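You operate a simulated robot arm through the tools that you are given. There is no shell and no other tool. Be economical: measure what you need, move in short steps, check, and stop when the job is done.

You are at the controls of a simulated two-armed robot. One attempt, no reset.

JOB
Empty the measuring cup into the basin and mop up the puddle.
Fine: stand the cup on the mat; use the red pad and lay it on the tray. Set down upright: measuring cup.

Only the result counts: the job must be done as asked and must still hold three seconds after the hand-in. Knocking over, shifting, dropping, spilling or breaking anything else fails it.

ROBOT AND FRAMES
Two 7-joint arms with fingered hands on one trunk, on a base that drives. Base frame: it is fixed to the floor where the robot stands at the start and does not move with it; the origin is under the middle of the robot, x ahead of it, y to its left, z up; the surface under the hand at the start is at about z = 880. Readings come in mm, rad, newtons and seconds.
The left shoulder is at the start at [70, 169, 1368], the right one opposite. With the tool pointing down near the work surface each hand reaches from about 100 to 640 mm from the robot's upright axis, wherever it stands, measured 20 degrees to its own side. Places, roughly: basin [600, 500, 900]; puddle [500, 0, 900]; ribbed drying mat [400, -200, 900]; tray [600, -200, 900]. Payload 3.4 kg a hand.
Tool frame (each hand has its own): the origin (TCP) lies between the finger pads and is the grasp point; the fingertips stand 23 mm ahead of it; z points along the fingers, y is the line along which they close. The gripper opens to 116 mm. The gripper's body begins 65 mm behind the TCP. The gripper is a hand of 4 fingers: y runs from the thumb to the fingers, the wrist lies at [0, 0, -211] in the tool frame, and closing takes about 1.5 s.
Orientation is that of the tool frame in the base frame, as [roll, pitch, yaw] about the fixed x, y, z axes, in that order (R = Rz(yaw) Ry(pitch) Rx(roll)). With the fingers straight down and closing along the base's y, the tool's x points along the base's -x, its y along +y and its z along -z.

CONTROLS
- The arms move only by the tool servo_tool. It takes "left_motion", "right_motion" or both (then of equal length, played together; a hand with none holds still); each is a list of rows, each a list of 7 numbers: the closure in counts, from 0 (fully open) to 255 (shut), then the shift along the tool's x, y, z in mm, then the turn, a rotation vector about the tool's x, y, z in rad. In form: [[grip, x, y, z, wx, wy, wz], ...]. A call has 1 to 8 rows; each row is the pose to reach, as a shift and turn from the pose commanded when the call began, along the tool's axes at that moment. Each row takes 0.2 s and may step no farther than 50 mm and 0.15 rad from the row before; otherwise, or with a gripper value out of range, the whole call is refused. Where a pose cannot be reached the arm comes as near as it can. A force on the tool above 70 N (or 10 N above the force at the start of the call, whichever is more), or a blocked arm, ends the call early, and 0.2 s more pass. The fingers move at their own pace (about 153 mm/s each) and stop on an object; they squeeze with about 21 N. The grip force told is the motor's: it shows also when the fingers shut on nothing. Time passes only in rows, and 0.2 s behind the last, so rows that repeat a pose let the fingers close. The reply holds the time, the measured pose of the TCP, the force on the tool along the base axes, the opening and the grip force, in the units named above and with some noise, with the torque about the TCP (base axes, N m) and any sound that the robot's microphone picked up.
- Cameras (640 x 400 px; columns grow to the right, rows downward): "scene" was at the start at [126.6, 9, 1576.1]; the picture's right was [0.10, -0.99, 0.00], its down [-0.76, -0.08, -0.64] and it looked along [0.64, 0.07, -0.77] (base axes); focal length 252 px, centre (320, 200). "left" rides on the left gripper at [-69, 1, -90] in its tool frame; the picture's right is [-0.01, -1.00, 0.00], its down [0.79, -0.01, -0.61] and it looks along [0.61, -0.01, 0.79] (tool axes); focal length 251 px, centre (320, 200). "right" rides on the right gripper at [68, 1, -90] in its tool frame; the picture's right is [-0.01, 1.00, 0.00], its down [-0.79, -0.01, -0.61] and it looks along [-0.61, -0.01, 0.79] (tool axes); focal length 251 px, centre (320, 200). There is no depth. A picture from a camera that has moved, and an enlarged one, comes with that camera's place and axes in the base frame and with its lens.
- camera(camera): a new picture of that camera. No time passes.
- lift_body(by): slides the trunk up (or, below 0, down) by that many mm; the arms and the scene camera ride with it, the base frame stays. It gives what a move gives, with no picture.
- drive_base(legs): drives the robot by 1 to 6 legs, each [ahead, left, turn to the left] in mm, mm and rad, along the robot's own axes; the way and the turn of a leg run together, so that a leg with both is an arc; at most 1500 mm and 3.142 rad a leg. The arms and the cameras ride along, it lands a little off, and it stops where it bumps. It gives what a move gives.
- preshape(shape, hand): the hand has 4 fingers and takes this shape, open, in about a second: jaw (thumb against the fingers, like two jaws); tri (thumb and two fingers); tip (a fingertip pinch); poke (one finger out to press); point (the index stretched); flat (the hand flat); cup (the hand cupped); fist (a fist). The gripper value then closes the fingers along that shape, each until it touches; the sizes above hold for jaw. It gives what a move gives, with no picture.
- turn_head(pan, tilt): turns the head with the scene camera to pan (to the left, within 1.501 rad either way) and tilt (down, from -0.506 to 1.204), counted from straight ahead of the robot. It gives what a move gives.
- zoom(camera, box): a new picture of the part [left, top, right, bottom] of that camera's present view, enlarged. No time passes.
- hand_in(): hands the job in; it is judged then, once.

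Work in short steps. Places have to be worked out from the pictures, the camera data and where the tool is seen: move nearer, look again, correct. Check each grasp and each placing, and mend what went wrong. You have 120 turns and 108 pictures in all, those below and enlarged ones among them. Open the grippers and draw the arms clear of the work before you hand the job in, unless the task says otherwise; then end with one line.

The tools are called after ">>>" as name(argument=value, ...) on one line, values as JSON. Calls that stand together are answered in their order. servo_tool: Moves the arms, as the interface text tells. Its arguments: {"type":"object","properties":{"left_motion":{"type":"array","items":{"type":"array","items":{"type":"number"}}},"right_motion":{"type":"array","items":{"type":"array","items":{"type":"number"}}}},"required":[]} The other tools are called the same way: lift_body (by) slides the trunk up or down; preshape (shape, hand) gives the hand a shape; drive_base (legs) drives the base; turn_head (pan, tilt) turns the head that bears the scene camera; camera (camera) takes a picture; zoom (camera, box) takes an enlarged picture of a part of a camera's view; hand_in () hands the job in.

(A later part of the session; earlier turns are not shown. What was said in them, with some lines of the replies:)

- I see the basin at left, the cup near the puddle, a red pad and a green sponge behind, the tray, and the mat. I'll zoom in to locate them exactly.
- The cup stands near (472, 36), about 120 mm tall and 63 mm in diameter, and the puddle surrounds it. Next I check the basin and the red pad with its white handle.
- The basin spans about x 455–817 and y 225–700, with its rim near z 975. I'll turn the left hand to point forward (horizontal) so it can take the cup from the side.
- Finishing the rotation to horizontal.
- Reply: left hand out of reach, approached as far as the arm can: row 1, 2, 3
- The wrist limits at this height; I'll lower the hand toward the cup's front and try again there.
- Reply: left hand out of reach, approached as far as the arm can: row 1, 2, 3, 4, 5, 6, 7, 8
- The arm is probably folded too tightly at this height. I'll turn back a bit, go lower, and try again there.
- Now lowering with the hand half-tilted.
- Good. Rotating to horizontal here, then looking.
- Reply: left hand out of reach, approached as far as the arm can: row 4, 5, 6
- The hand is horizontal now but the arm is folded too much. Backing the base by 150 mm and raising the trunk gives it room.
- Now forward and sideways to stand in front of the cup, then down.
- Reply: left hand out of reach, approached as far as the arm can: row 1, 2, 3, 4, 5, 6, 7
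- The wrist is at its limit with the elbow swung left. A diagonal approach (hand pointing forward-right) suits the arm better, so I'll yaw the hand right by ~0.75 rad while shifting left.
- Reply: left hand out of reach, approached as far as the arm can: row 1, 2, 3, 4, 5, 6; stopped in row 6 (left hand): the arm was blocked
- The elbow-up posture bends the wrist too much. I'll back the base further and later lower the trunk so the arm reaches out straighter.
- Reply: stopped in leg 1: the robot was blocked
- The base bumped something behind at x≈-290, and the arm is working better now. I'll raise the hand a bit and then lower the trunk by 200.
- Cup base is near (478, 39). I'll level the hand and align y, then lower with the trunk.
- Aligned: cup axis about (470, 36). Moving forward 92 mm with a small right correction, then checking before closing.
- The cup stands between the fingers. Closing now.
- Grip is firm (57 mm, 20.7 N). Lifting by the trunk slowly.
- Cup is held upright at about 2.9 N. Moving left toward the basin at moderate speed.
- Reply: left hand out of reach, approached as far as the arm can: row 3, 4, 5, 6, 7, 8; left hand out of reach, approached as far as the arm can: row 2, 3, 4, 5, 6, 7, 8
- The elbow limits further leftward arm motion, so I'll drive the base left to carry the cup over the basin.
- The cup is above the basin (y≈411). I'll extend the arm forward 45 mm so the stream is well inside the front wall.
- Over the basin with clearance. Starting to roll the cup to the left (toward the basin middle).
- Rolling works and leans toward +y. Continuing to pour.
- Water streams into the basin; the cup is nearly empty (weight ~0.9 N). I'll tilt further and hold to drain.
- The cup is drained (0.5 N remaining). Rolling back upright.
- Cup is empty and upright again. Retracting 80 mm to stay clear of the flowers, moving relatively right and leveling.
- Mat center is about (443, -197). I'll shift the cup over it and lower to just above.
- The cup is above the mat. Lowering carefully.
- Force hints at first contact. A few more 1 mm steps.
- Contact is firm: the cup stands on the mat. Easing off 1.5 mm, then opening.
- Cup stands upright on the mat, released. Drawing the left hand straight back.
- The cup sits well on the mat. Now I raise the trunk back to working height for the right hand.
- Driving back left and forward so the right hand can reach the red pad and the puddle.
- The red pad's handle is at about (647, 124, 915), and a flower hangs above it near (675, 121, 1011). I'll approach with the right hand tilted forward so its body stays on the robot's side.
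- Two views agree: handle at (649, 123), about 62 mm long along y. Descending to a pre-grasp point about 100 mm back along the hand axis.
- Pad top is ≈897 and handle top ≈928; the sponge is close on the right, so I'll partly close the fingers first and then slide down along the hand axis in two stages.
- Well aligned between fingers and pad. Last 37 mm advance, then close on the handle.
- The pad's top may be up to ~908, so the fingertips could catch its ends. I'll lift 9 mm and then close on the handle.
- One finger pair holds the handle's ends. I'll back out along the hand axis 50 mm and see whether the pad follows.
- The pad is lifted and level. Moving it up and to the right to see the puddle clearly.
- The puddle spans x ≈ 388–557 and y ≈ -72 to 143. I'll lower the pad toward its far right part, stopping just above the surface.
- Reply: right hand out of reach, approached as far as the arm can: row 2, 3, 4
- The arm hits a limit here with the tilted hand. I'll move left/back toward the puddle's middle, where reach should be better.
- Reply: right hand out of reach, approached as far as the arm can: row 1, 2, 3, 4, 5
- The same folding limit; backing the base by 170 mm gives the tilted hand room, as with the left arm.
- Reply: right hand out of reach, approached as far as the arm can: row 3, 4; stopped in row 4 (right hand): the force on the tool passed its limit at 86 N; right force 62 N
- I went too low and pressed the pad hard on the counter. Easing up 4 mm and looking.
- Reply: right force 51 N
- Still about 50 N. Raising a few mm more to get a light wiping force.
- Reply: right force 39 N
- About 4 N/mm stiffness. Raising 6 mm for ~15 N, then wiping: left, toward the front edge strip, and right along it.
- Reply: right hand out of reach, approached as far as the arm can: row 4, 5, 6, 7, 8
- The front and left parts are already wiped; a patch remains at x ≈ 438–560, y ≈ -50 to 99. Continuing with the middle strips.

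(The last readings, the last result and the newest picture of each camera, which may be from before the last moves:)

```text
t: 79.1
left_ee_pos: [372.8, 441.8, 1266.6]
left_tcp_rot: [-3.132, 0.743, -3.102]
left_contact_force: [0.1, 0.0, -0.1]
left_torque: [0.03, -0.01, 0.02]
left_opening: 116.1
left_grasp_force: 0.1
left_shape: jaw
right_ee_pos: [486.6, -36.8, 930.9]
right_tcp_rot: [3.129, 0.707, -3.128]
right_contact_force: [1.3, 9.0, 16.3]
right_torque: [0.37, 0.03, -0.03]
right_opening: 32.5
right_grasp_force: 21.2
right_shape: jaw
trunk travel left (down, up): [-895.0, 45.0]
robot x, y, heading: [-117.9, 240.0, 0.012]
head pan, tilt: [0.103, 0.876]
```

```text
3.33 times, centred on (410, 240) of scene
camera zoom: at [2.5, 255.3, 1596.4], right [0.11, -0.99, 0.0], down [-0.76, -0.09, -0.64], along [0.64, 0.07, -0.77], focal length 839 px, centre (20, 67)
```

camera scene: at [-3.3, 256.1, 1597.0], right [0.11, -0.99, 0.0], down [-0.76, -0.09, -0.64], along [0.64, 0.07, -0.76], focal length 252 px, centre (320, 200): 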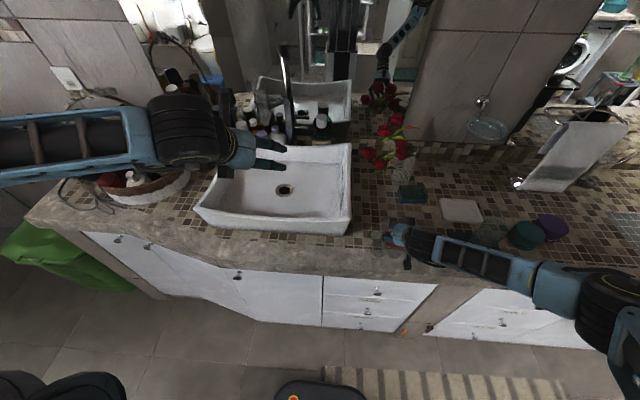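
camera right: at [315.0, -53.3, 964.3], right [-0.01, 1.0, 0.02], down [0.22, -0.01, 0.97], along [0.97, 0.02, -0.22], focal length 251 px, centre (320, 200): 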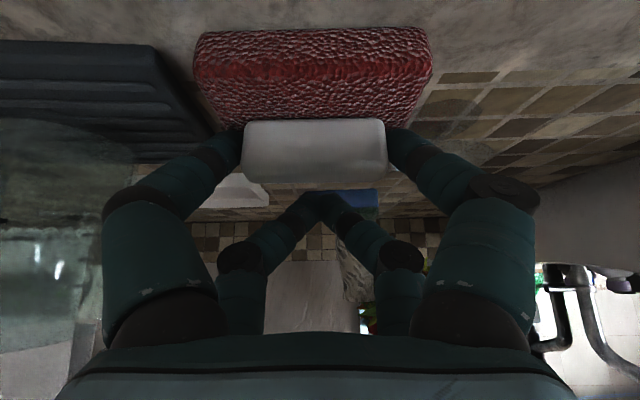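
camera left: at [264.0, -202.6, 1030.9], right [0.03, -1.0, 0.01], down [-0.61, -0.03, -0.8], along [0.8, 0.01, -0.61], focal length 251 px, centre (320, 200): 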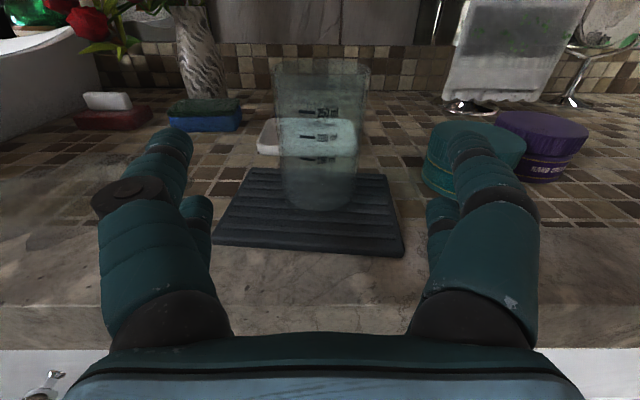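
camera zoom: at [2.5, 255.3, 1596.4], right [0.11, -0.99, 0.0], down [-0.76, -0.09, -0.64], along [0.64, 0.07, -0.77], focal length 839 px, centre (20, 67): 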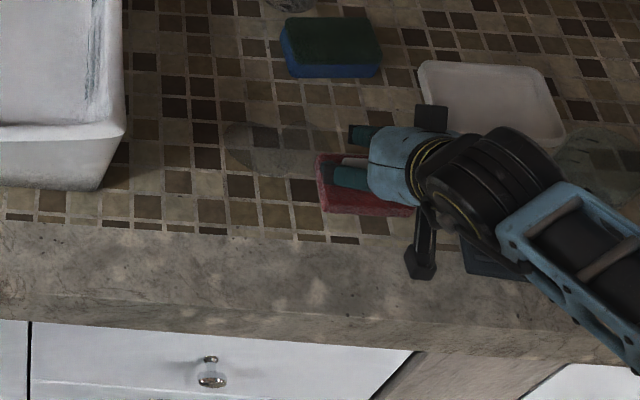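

Only the far patch remains. Sweeping the x≈522 strip leftward, then x≈548 back rightward.

>>> servo_tool(right_motion=[[255, -27.4, 0, 23.4, 0, 0, 0], [255, -27.4, 38, 23.4, 0, 0, 0], [255, -27.4, 76, 23.4, 0, 0, 0], [255, -27.4, 114, 23.4, 0, 0, 0], [255, -27.4, 135, 23.4, 0, 0, 0], [255, -48, 125, 41, 0, 0, 0], [255, -48, 85, 41, 0, 0, 0], [255, -48, 45, 41, 0, 0, 0]])

>>> zoom(camera="scene", box=[330, 180, 490, 300])

>>> camera(camera="right")

```text
t: 80.9
left_ee_pos: [370.8, 440.8, 1268.2]
left_tcp_rot: [-3.136, 0.746, -3.1]
left_contact_force: [-0.6, -0.4, 0.0]
left_torque: [-0.01, 0.02, -0.03]
left_opening: 116.0
left_grasp_force: 0.1
left_shape: jaw
right_ee_pos: [548.8, 7.2, 931.0]
right_tcp_rot: [3.128, 0.712, -3.128]
right_contact_force: [0.0, 12.1, 22.4]
right_torque: [0.46, 0.05, -0.08]
right_opening: 31.1
right_grasp_force: 21.2
right_shape: jaw
trunk travel left (down, up): [-895.0, 45.0]
robot x, y, heading: [-118.6, 240.0, 0.009]
head pan, tilt: [0.103, 0.876]
```

```text
3.33 times, centred on (410, 240) of scene
camera zoom: at [0.0, 254.8, 1596.7], right [0.11, -0.99, 0.0], down [-0.76, -0.09, -0.64], along [0.64, 0.07, -0.77], focal length 839 px, centre (20, 67)
```

zoom: 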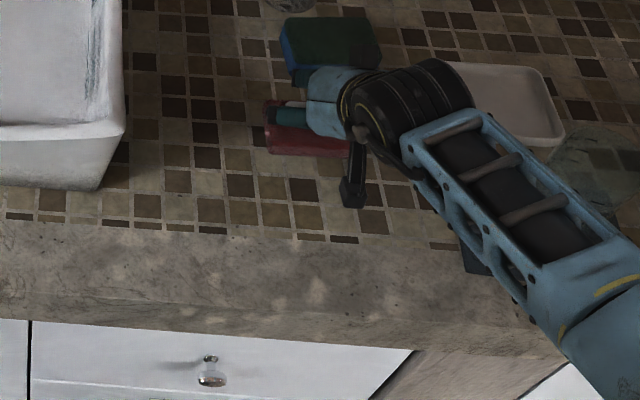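

```text
49 pictures are left
camera right: at [439.2, 4.7, 954.5], right [-0.01, 1.0, 0.02], down [0.21, -0.01, 0.98], along [0.98, 0.02, -0.21], focal length 251 px, centre (320, 200)
```

right: 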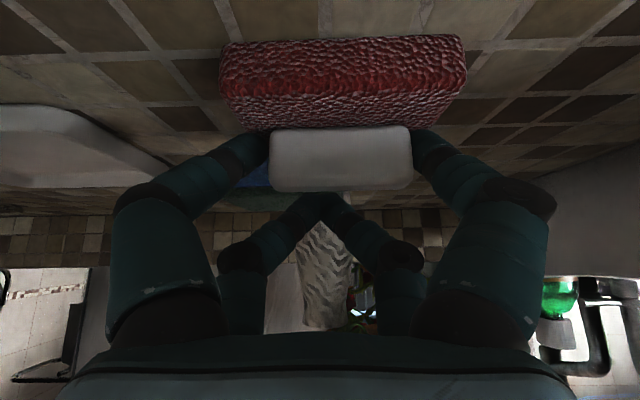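

Nearly done; finishing this strip rightward, then lifting to inspect.

>>> servo_tool(right_motion=[[255, 0, -25, 0, 0, 0, 0], [255, 0, -45, 0, 0, 0, 0], [255, 15, -40, -13, 0, 0, 0], [255, 30, -20, -26, 0, 0, 0], [255, -2, -20, -64, 0, 0, 0], [255, -34, -20, -101, 0, 0, 0], [255, -66, -20, -138, 0, 0, 0]])

>>> zoom(camera="scene", box=[330, 180, 490, 300])

>>> camera(camera="right")

```text
t: 82.5
left_ee_pos: [377.0, 438.7, 1265.3]
left_tcp_rot: [-3.137, 0.74, -3.104]
left_contact_force: [-1.0, 0.3, 0.2]
left_torque: [0.0, 0.0, 0.0]
left_opening: 115.9
left_grasp_force: 0.1
left_shape: jaw
right_ee_pos: [510.4, -17.3, 1075.5]
right_tcp_rot: [3.131, 0.701, -3.131]
right_contact_force: [0.0, 0.2, -0.6]
right_torque: [0.02, -0.01, 0.0]
right_opening: 31.9
right_grasp_force: 21.3
right_shape: jaw
trunk travel left (down, up): [-895.0, 45.0]
robot x, y, heading: [-119.6, 243.3, 0.013]
head pan, tilt: [0.103, 0.876]
```

```text
3.33 times, centred on (410, 240) of scene
camera zoom: at [5.9, 252.9, 1596.1], right [0.11, -0.99, 0.0], down [-0.76, -0.09, -0.64], along [0.64, 0.07, -0.77], focal length 839 px, centre (20, 67)
```

zoom: 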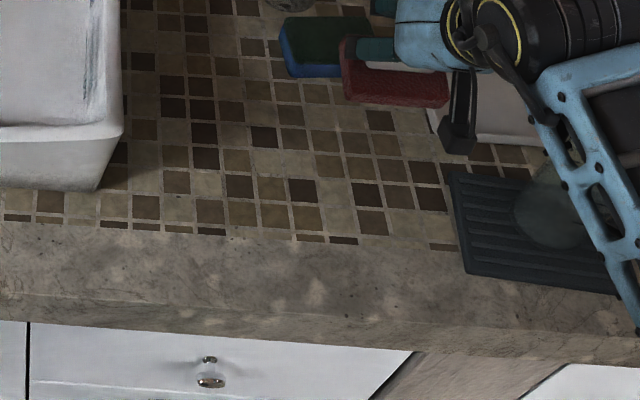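

```text
47 pictures are left
camera right: at [401.0, -19.4, 1101.1], right [-0.01, 1.0, 0.01], down [0.22, -0.01, 0.98], along [0.98, 0.01, -0.22], focal length 251 px, centre (320, 200)
```

right: 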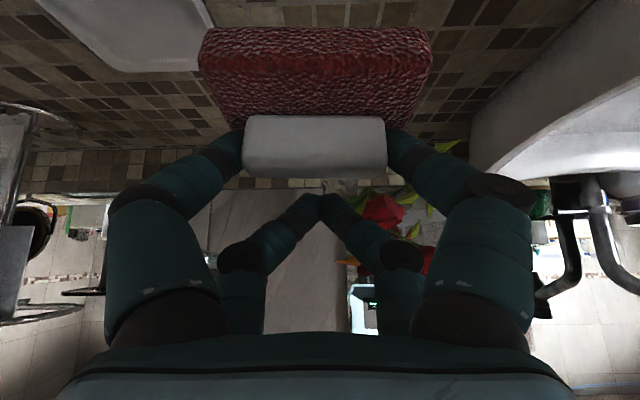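

The puddle is gone. Tray center is about (597, -182), but the cup stands right behind it and the hand's camera bracket would graze it. So I'll place with the hand yawed ~0.35 rad to the right; first I move right at height.

>>> servo_tool(right_motion=[[255, -10, -25, -12, 0.03, 0, 0.03], [255, -20, -50, -24, 0.06, 0, 0.06], [255, -26, -80, -30, 0.09, 0, 0.09], [255, -26, -110, -30, 0.12, 0, 0.12]])

>>> zoom(camera="scene", box=[400, 150, 560, 270])

```text
t: 83.5
left_ee_pos: [376.1, 438.1, 1266.4]
left_tcp_rot: [-3.135, 0.741, -3.104]
left_contact_force: [-0.3, -0.7, 0.7]
left_torque: [0.0, 0.0, -0.01]
left_opening: 115.8
left_grasp_force: 0.0
left_shape: jaw
right_ee_pos: [514.5, -129.5, 1113.9]
right_tcp_rot: [-3.136, 0.703, 2.994]
right_contact_force: [0.4, -0.6, -0.7]
right_torque: [0.03, -0.02, 0.02]
right_opening: 31.8
right_grasp_force: 20.6
right_shape: jaw
trunk travel left (down, up): [-895.0, 45.0]
robot x, y, heading: [-119.8, 244.9, 0.016]
head pan, tilt: [0.103, 0.876]
```

```text
3.33 times, centred on (480, 210) of scene
camera zoom: at [6.7, 251.5, 1596.1], right [0.11, -0.99, 0.0], down [-0.76, -0.09, -0.64], along [0.64, 0.07, -0.77], focal length 839 px, centre (-213, 167)
```

zoom: 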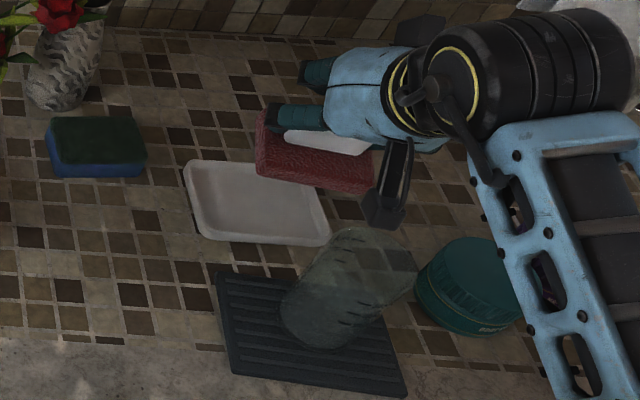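

Tray confirmed at center (600, -179), about 92×130 mm. Driving forward 110 mm at this height.

>>> drive_base(legs=[[110, 0, 0]])

>>> camera(camera="scene")

```text
t: 84.7
left_ee_pos: [482.7, 439.9, 1267.1]
left_tcp_rot: [-3.136, 0.744, -3.099]
left_contact_force: [-0.3, 0.0, -0.2]
left_torque: [0.01, -0.01, 0.0]
left_opening: 115.7
left_grasp_force: 0.1
left_shape: jaw
right_ee_pos: [617.9, -126.5, 1117.9]
right_tcp_rot: [-3.135, 0.704, 2.997]
right_contact_force: [-0.3, -0.6, -0.2]
right_torque: [-0.02, -0.04, 0.0]
right_opening: 31.9
right_grasp_force: 21.0
right_shape: jaw
trunk travel left (down, up): [-895.0, 45.0]
robot x, y, heading: [-11.3, 244.6, 0.011]
head pan, tilt: [0.103, 0.876]
```

```text
45 pictures are left
camera scene: at [109.8, 253.9, 1596.5], right [0.11, -0.99, 0.0], down [-0.76, -0.09, -0.64], along [0.64, 0.07, -0.77], focal length 252 px, centre (320, 200)
```

scene: 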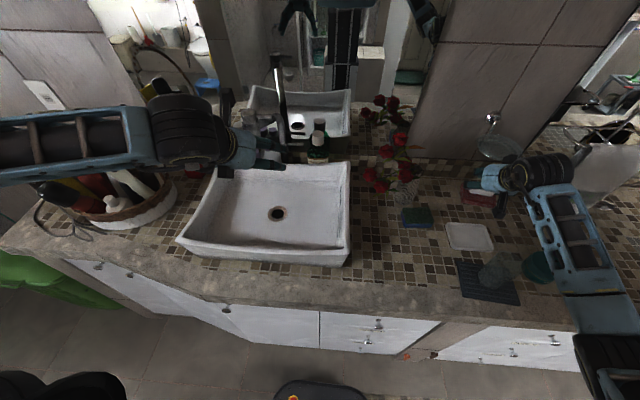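

Moving over the tray, adding the rest of the yaw, and descending to about 65 mm above it.

>>> servo_tool(right_motion=[[255, 0, -25, 0, 0.03, 0, 0.035], [255, 18, -49, 20, 0.06, 0, 0.07], [255, 45, -49, 50, 0.09, 0, 0.1], [255, 72, -49, 80, 0.11, 0, 0.13]])

>>> zoom(camera="scene", box=[400, 170, 560, 310])

>>> camera(camera="right")

```text
t: 85.7
left_ee_pos: [485.2, 441.1, 1265.8]
left_tcp_rot: [-3.133, 0.741, -3.101]
left_contact_force: [-1.2, -1.6, -0.5]
left_torque: [0.0, 0.01, 0.0]
left_opening: 115.9
left_grasp_force: 0.0
left_shape: jaw
right_ee_pos: [612.8, -175.9, 1006.8]
right_tcp_rot: [-3.134, 0.703, 2.825]
right_contact_force: [-0.2, -0.3, 0.0]
right_torque: [0.0, 0.03, 0.02]
right_opening: 31.7
right_grasp_force: 21.6
right_shape: jaw
trunk travel left (down, up): [-895.0, 45.0]
robot x, y, heading: [-14.5, 242.7, 0.007]
head pan, tilt: [0.103, 0.876]
```

```text
2.86 times, centred on (480, 240) of scene
camera zoom: at [115.1, 254.5, 1596.0], right [0.11, -0.99, 0.0], down [-0.76, -0.09, -0.64], along [0.64, 0.07, -0.77], focal length 719 px, centre (-137, 86)
```

zoom: 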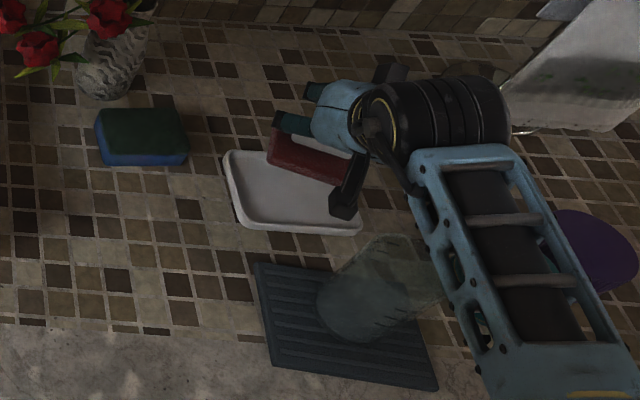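

```text
43 pictures are left
camera right: at [507.5, -140.7, 1031.1], right [0.32, 0.95, 0.0], down [0.2, -0.07, 0.98], along [0.93, -0.31, -0.21], focal length 251 px, centre (320, 200)
```

right: 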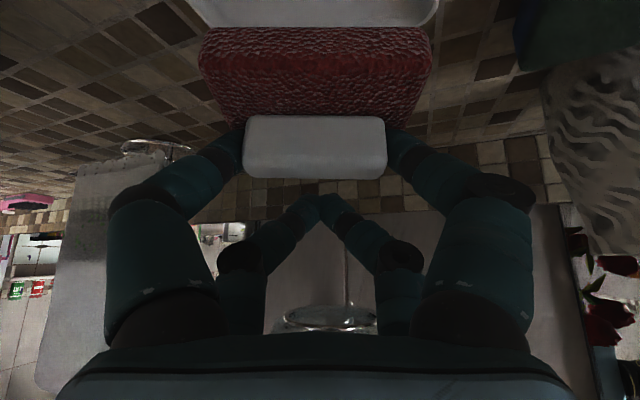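

Pad hovers above the tray; adjusting about 8 mm and descending to ~15 mm above the tray floor.

>>> servo_tool(right_motion=[[255, 4, -6, -3, 0, 0, 0], [255, 22, -6, 18, 0, 0, 0], [255, 39.7, -6, 38.4, 0, 0, 0]])

>>> zoom(camera="scene", box=[430, 190, 550, 290])

>>> camera(camera="right")

```text
t: 86.5
left_ee_pos: [484.2, 441.2, 1265.5]
left_tcp_rot: [-3.138, 0.74, -3.104]
left_contact_force: [-0.7, -0.8, -0.1]
left_torque: [0.01, 0.0, -0.02]
left_opening: 116.0
left_grasp_force: 0.0
left_shape: jaw
right_ee_pos: [606.5, -179.2, 950.7]
right_tcp_rot: [-3.137, 0.701, 2.827]
right_contact_force: [-0.3, -0.1, -0.8]
right_torque: [0.0, -0.02, -0.01]
right_opening: 31.7
right_grasp_force: 21.3
right_shape: jaw
trunk travel left (down, up): [-895.0, 45.0]
robot x, y, heading: [-12.4, 238.6, 0.012]
head pan, tilt: [0.103, 0.876]
```

```text
4.00 times, centred on (490, 240) of scene
camera zoom: at [114.8, 253.7, 1596.1], right [0.11, -0.99, 0.0], down [-0.76, -0.09, -0.64], along [0.64, 0.07, -0.77], focal length 1007 px, centre (-360, 40)
```

zoom: 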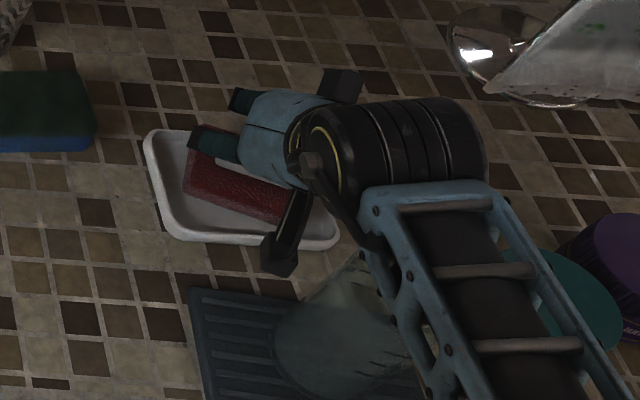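

```text
41 pictures are left
camera right: at [501.4, -144.7, 976.0], right [0.32, 0.95, 0.0], down [0.2, -0.07, 0.98], along [0.93, -0.31, -0.21], focal length 251 px, centre (320, 200)
```

right: 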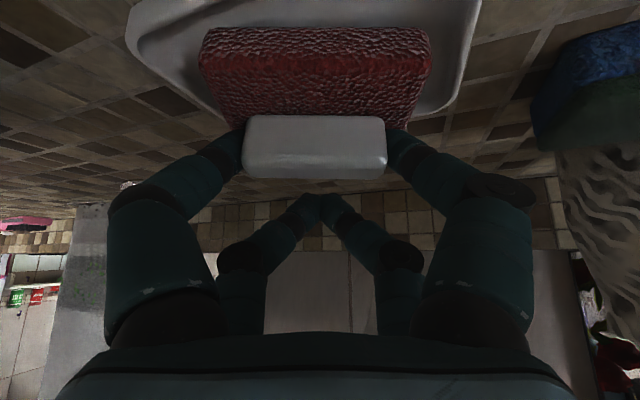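

Pad is well inside the tray outline. Lowering slowly until contact.

>>> servo_tool(right_motion=[[255, 2, 0, 2.3, 0, 0, 0], [255, 4, 0, 4.6, 0, 0, 0], [255, 6, 0, 6.9, 0, 0, 0], [255, 8, 0, 9.2, 0, 0, 0]])

```text
t: 87.5
left_ee_pos: [484.4, 440.6, 1265.6]
left_tcp_rot: [-3.135, 0.74, -3.101]
left_contact_force: [0.5, -0.6, 0.1]
left_torque: [0.0, 0.0, 0.02]
left_opening: 116.2
left_grasp_force: 0.1
left_shape: jaw
right_ee_pos: [604.2, -179.1, 941.0]
right_tcp_rot: [-3.134, 0.706, 2.828]
right_contact_force: [1.4, -0.7, 2.2]
right_torque: [-0.13, 0.07, 0.03]
right_opening: 31.7
right_grasp_force: 21.2
right_shape: jaw
trunk travel left (down, up): [-895.0, 45.0]
robot x, y, heading: [-10.0, 242.6, 0.014]
head pan, tilt: [0.103, 0.876]
```

Contact is beginning (2 N). Two more small steps.

>>> servo_tool(right_motion=[[255, 1, 0, 1.1, 0, 0, 0], [255, 1.6, 0, 1.8, 0, 0, 0], [255, 1.6, 0, 1.8, 0, 0, 0]])

>>> camera(camera="right")

```text
t: 88.2
left_ee_pos: [484.3, 441.1, 1266.6]
left_tcp_rot: [-3.135, 0.744, -3.102]
left_contact_force: [-0.9, 0.5, -0.2]
left_torque: [0.01, 0.02, -0.03]
left_opening: 115.9
left_grasp_force: 0.0
left_shape: jaw
right_ee_pos: [603.8, -178.4, 938.2]
right_tcp_rot: [-3.136, 0.706, 2.828]
right_contact_force: [0.5, -1.2, 5.3]
right_torque: [-0.25, 0.18, 0.02]
right_opening: 31.4
right_grasp_force: 21.2
right_shape: jaw
trunk travel left (down, up): [-895.0, 45.0]
robot x, y, heading: [-9.8, 242.1, 0.012]
head pan, tilt: [0.103, 0.876]
```

```text
40 pictures are left
camera right: at [500.1, -144.2, 963.4], right [0.32, 0.95, 0.0], down [0.2, -0.07, 0.98], along [0.93, -0.31, -0.21], focal length 251 px, centre (320, 200)
```

right: 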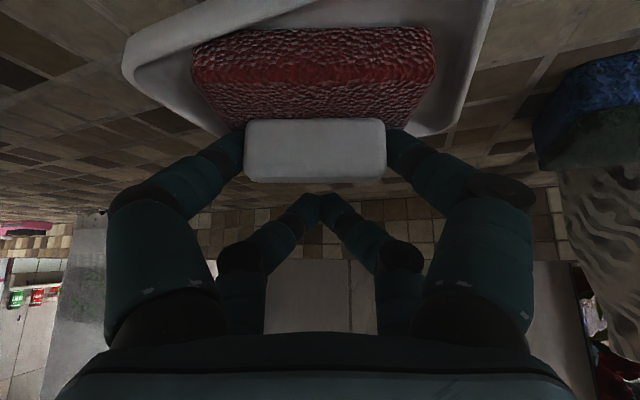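

Pad is on the tray floor within the rim. One more mm, then release gradually.

>>> servo_tool(right_motion=[[255, 1, 0, 1.1, 0, 0, 0], [220, 1, 0, 1.1, 0, 0, 0], [180, 1, 0, 1.1, 0, 0, 0], [140, 1, 0, 1.1, 0, 0, 0], [110, 1, 0, 1.1, 0, 0, 0], [90, 1, 0, 1.1, 0, 0, 0], [65, 0, 0, 0, 0, 0, 0], [65, 0, 0, 0, 0, 0, 0]])

>>> camera(camera="right")

>>> zoom(camera="scene", box=[430, 190, 550, 290])

```text
t: 90.0
left_ee_pos: [483.9, 440.2, 1266.5]
left_tcp_rot: [-3.136, 0.741, -3.102]
left_contact_force: [-0.7, 0.2, -0.2]
left_torque: [-0.02, -0.01, 0.01]
left_opening: 115.9
left_grasp_force: 0.0
left_shape: jaw
right_ee_pos: [604.1, -179.6, 936.4]
right_tcp_rot: [-3.134, 0.704, 2.826]
right_contact_force: [1.3, -1.0, -0.1]
right_torque: [-0.01, 0.0, 0.01]
right_opening: 86.2
right_grasp_force: 0.1
right_shape: jaw
trunk travel left (down, up): [-895.0, 45.0]
robot x, y, heading: [-13.1, 246.7, 0.014]
head pan, tilt: [0.103, 0.876]
```

```text
39 pictures are left
camera right: at [500.0, -144.4, 962.5], right [0.32, 0.95, 0.0], down [0.2, -0.07, 0.98], along [0.93, -0.31, -0.21], focal length 251 px, centre (320, 200)
```

right: 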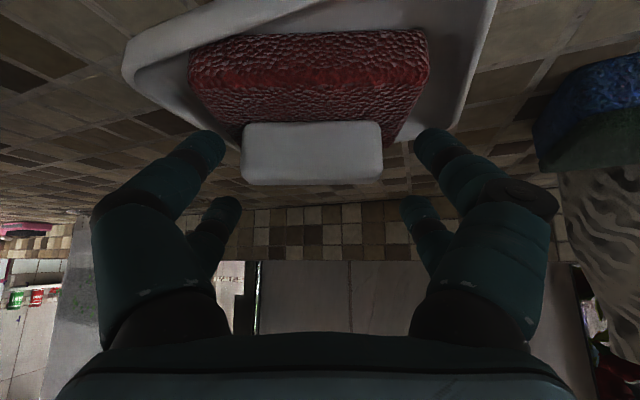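

```text
4.00 times, centred on (490, 240) of scene
camera zoom: at [114.3, 254.4, 1596.0], right [0.11, -0.99, 0.0], down [-0.76, -0.09, -0.64], along [0.64, 0.07, -0.77], focal length 1007 px, centre (-360, 40)
```

zoom: 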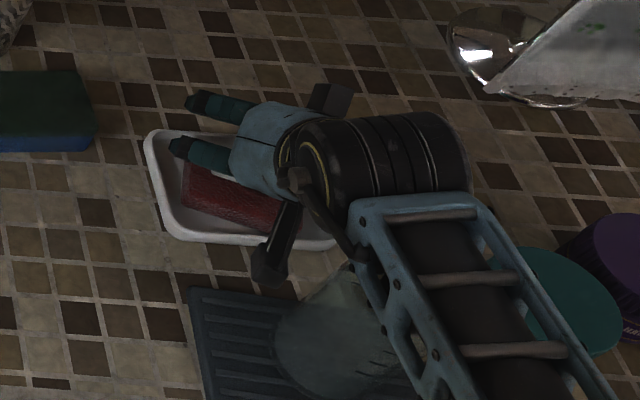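

Released; pad lies in the tray. Raising the hand vertically (keeping away from the cup).

>>> servo_tool(right_motion=[[65, -6.5, 0, -7.6, 0, 0, 0], [65, -19, 0, -23, 0, 0, 0], [65, -45, 0, -53, 0, 0, 0], [65, -71, 0, -84, 0, 0, 0], [65, -97, 0, -114, 0, 0, 0]])

>>> drive_base(legs=[[-200, 0, 0]])

>>> camera(camera="scene")

>>> zoom(camera="scene", box=[360, 150, 520, 270])

```text
t: 91.2
left_ee_pos: [484.8, 441.6, 1266.7]
left_tcp_rot: [-3.136, 0.742, -3.101]
left_contact_force: [0.2, -0.7, -0.3]
left_torque: [-0.02, -0.01, 0.0]
left_opening: 115.9
left_grasp_force: 0.2
left_shape: jaw
right_ee_pos: [604.9, -179.2, 1088.4]
right_tcp_rot: [-3.134, 0.702, 2.827]
right_contact_force: [-0.8, -0.6, -0.4]
right_torque: [0.03, -0.03, -0.01]
right_opening: 85.9
right_grasp_force: 0.2
right_shape: jaw
trunk travel left (down, up): [-895.0, 45.0]
robot x, y, heading: [-13.8, 242.8, 0.016]
head pan, tilt: [0.103, 0.876]
```

```text
t: 92.8
left_ee_pos: [288.0, 437.7, 1264.3]
left_tcp_rot: [-3.136, 0.739, -3.101]
left_contact_force: [-0.1, -0.4, -0.2]
left_torque: [0.01, 0.01, -0.01]
left_opening: 115.7
left_grasp_force: 0.1
left_shape: jaw
right_ee_pos: [408.1, -181.0, 1085.6]
right_tcp_rot: [-3.135, 0.7, 2.827]
right_contact_force: [0.0, 0.4, -0.3]
right_torque: [0.0, 0.0, -0.02]
right_opening: 86.0
right_grasp_force: 0.2
right_shape: jaw
trunk travel left (down, up): [-895.0, 45.0]
robot x, y, heading: [-213.5, 240.4, 0.014]
head pan, tilt: [0.103, 0.876]
```

```text
37 pictures are left
camera scene: at [-81.4, 251.5, 1595.6], right [0.12, -0.99, 0.0], down [-0.77, -0.09, -0.64], along [0.63, 0.07, -0.77], focal length 252 px, centre (320, 200)
```

scene: 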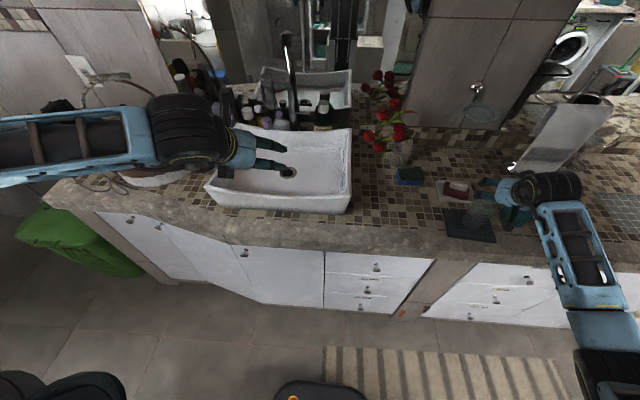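

```text
3.33 times, centred on (440, 210) of scene
camera zoom: at [-81.4, 251.5, 1595.6], right [0.12, -0.99, 0.0], down [-0.77, -0.09, -0.64], along [0.63, 0.07, -0.77], focal length 839 px, centre (-80, 167)
```

zoom: 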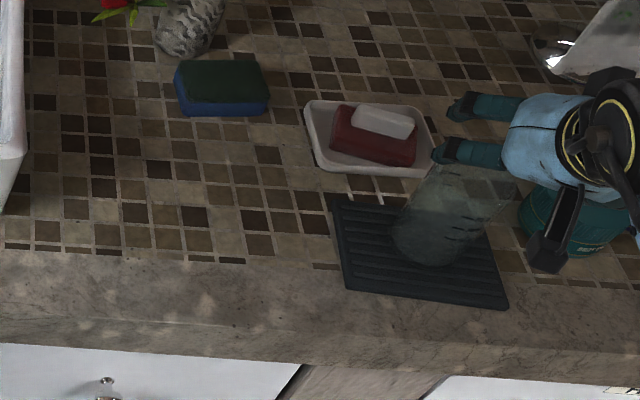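

Pad lies in the tray, cup upright on the mat, puddle gone. Raising the right hand further and opening it fully.

>>> servo_tool(right_motion=[[0, -26, 0, -30, 0, 0, 0], [0, -52, 0, -60, 0, 0, 0], [0, -78, 0, -90, 0, 0, 0], [0, -78, 0, -90, 0, 0, 0]])

>>> drive_base(legs=[[-60, 0, 0]])

>>> zoom(camera="scene", box=[320, 130, 520, 270])

```text
t: 93.8
left_ee_pos: [282.9, 438.6, 1266.3]
left_tcp_rot: [-3.137, 0.743, -3.102]
left_contact_force: [-0.3, -0.3, -0.7]
left_torque: [0.0, 0.0, 0.06]
left_opening: 115.9
left_grasp_force: 0.0
left_shape: jaw
right_ee_pos: [406.0, -181.9, 1205.6]
right_tcp_rot: [-3.133, 0.705, 2.828]
right_contact_force: [0.3, 0.3, -0.1]
right_torque: [0.01, 0.03, -0.03]
right_opening: 115.7
right_grasp_force: 0.0
right_shape: jaw
trunk travel left (down, up): [-895.0, 45.0]
robot x, y, heading: [-210.2, 244.8, 0.012]
head pan, tilt: [0.103, 0.876]
```

```text
t: 94.8
left_ee_pos: [233.6, 437.9, 1260.9]
left_tcp_rot: [-3.136, 0.732, -3.101]
left_contact_force: [0.4, 0.4, -0.9]
left_torque: [0.0, 0.04, 0.01]
left_opening: 115.9
left_grasp_force: 0.1
left_shape: jaw
right_ee_pos: [354.7, -182.5, 1199.7]
right_tcp_rot: [-3.134, 0.697, 2.831]
right_contact_force: [-0.1, 0.1, -0.4]
right_torque: [-0.02, 0.01, -0.02]
right_opening: 115.8
right_grasp_force: 0.0
right_shape: jaw
trunk travel left (down, up): [-895.0, 45.0]
robot x, y, heading: [-273.8, 236.7, 0.012]
head pan, tilt: [0.103, 0.876]
```

```text
2.86 times, centred on (420, 200) of scene
camera zoom: at [-134.1, 250.8, 1594.9], right [0.12, -0.99, 0.0], down [-0.77, -0.09, -0.63], along [0.63, 0.07, -0.77], focal length 719 px, centre (34, 200)
```

zoom: 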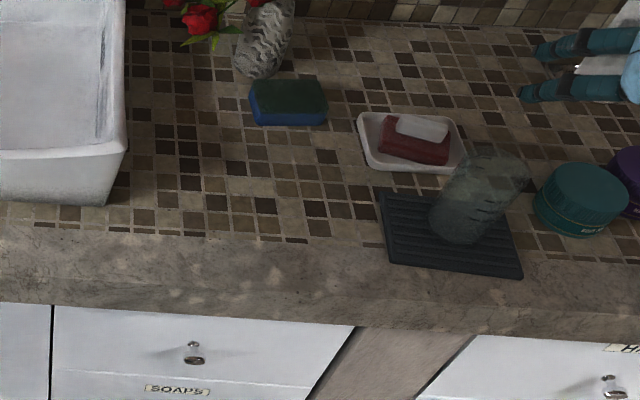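

Everything is in place: the cup is empty and upright on the mat, the pad is in the tray, the counter is dry, and both hands are open and clear. Handing in.

>>> hand_in()

```text
The job is handed in.
```

I emptied the measuring cup into the basin and stood it upright on the mat. I then mopped up the puddle with the red pad and laid the pad on the tray.
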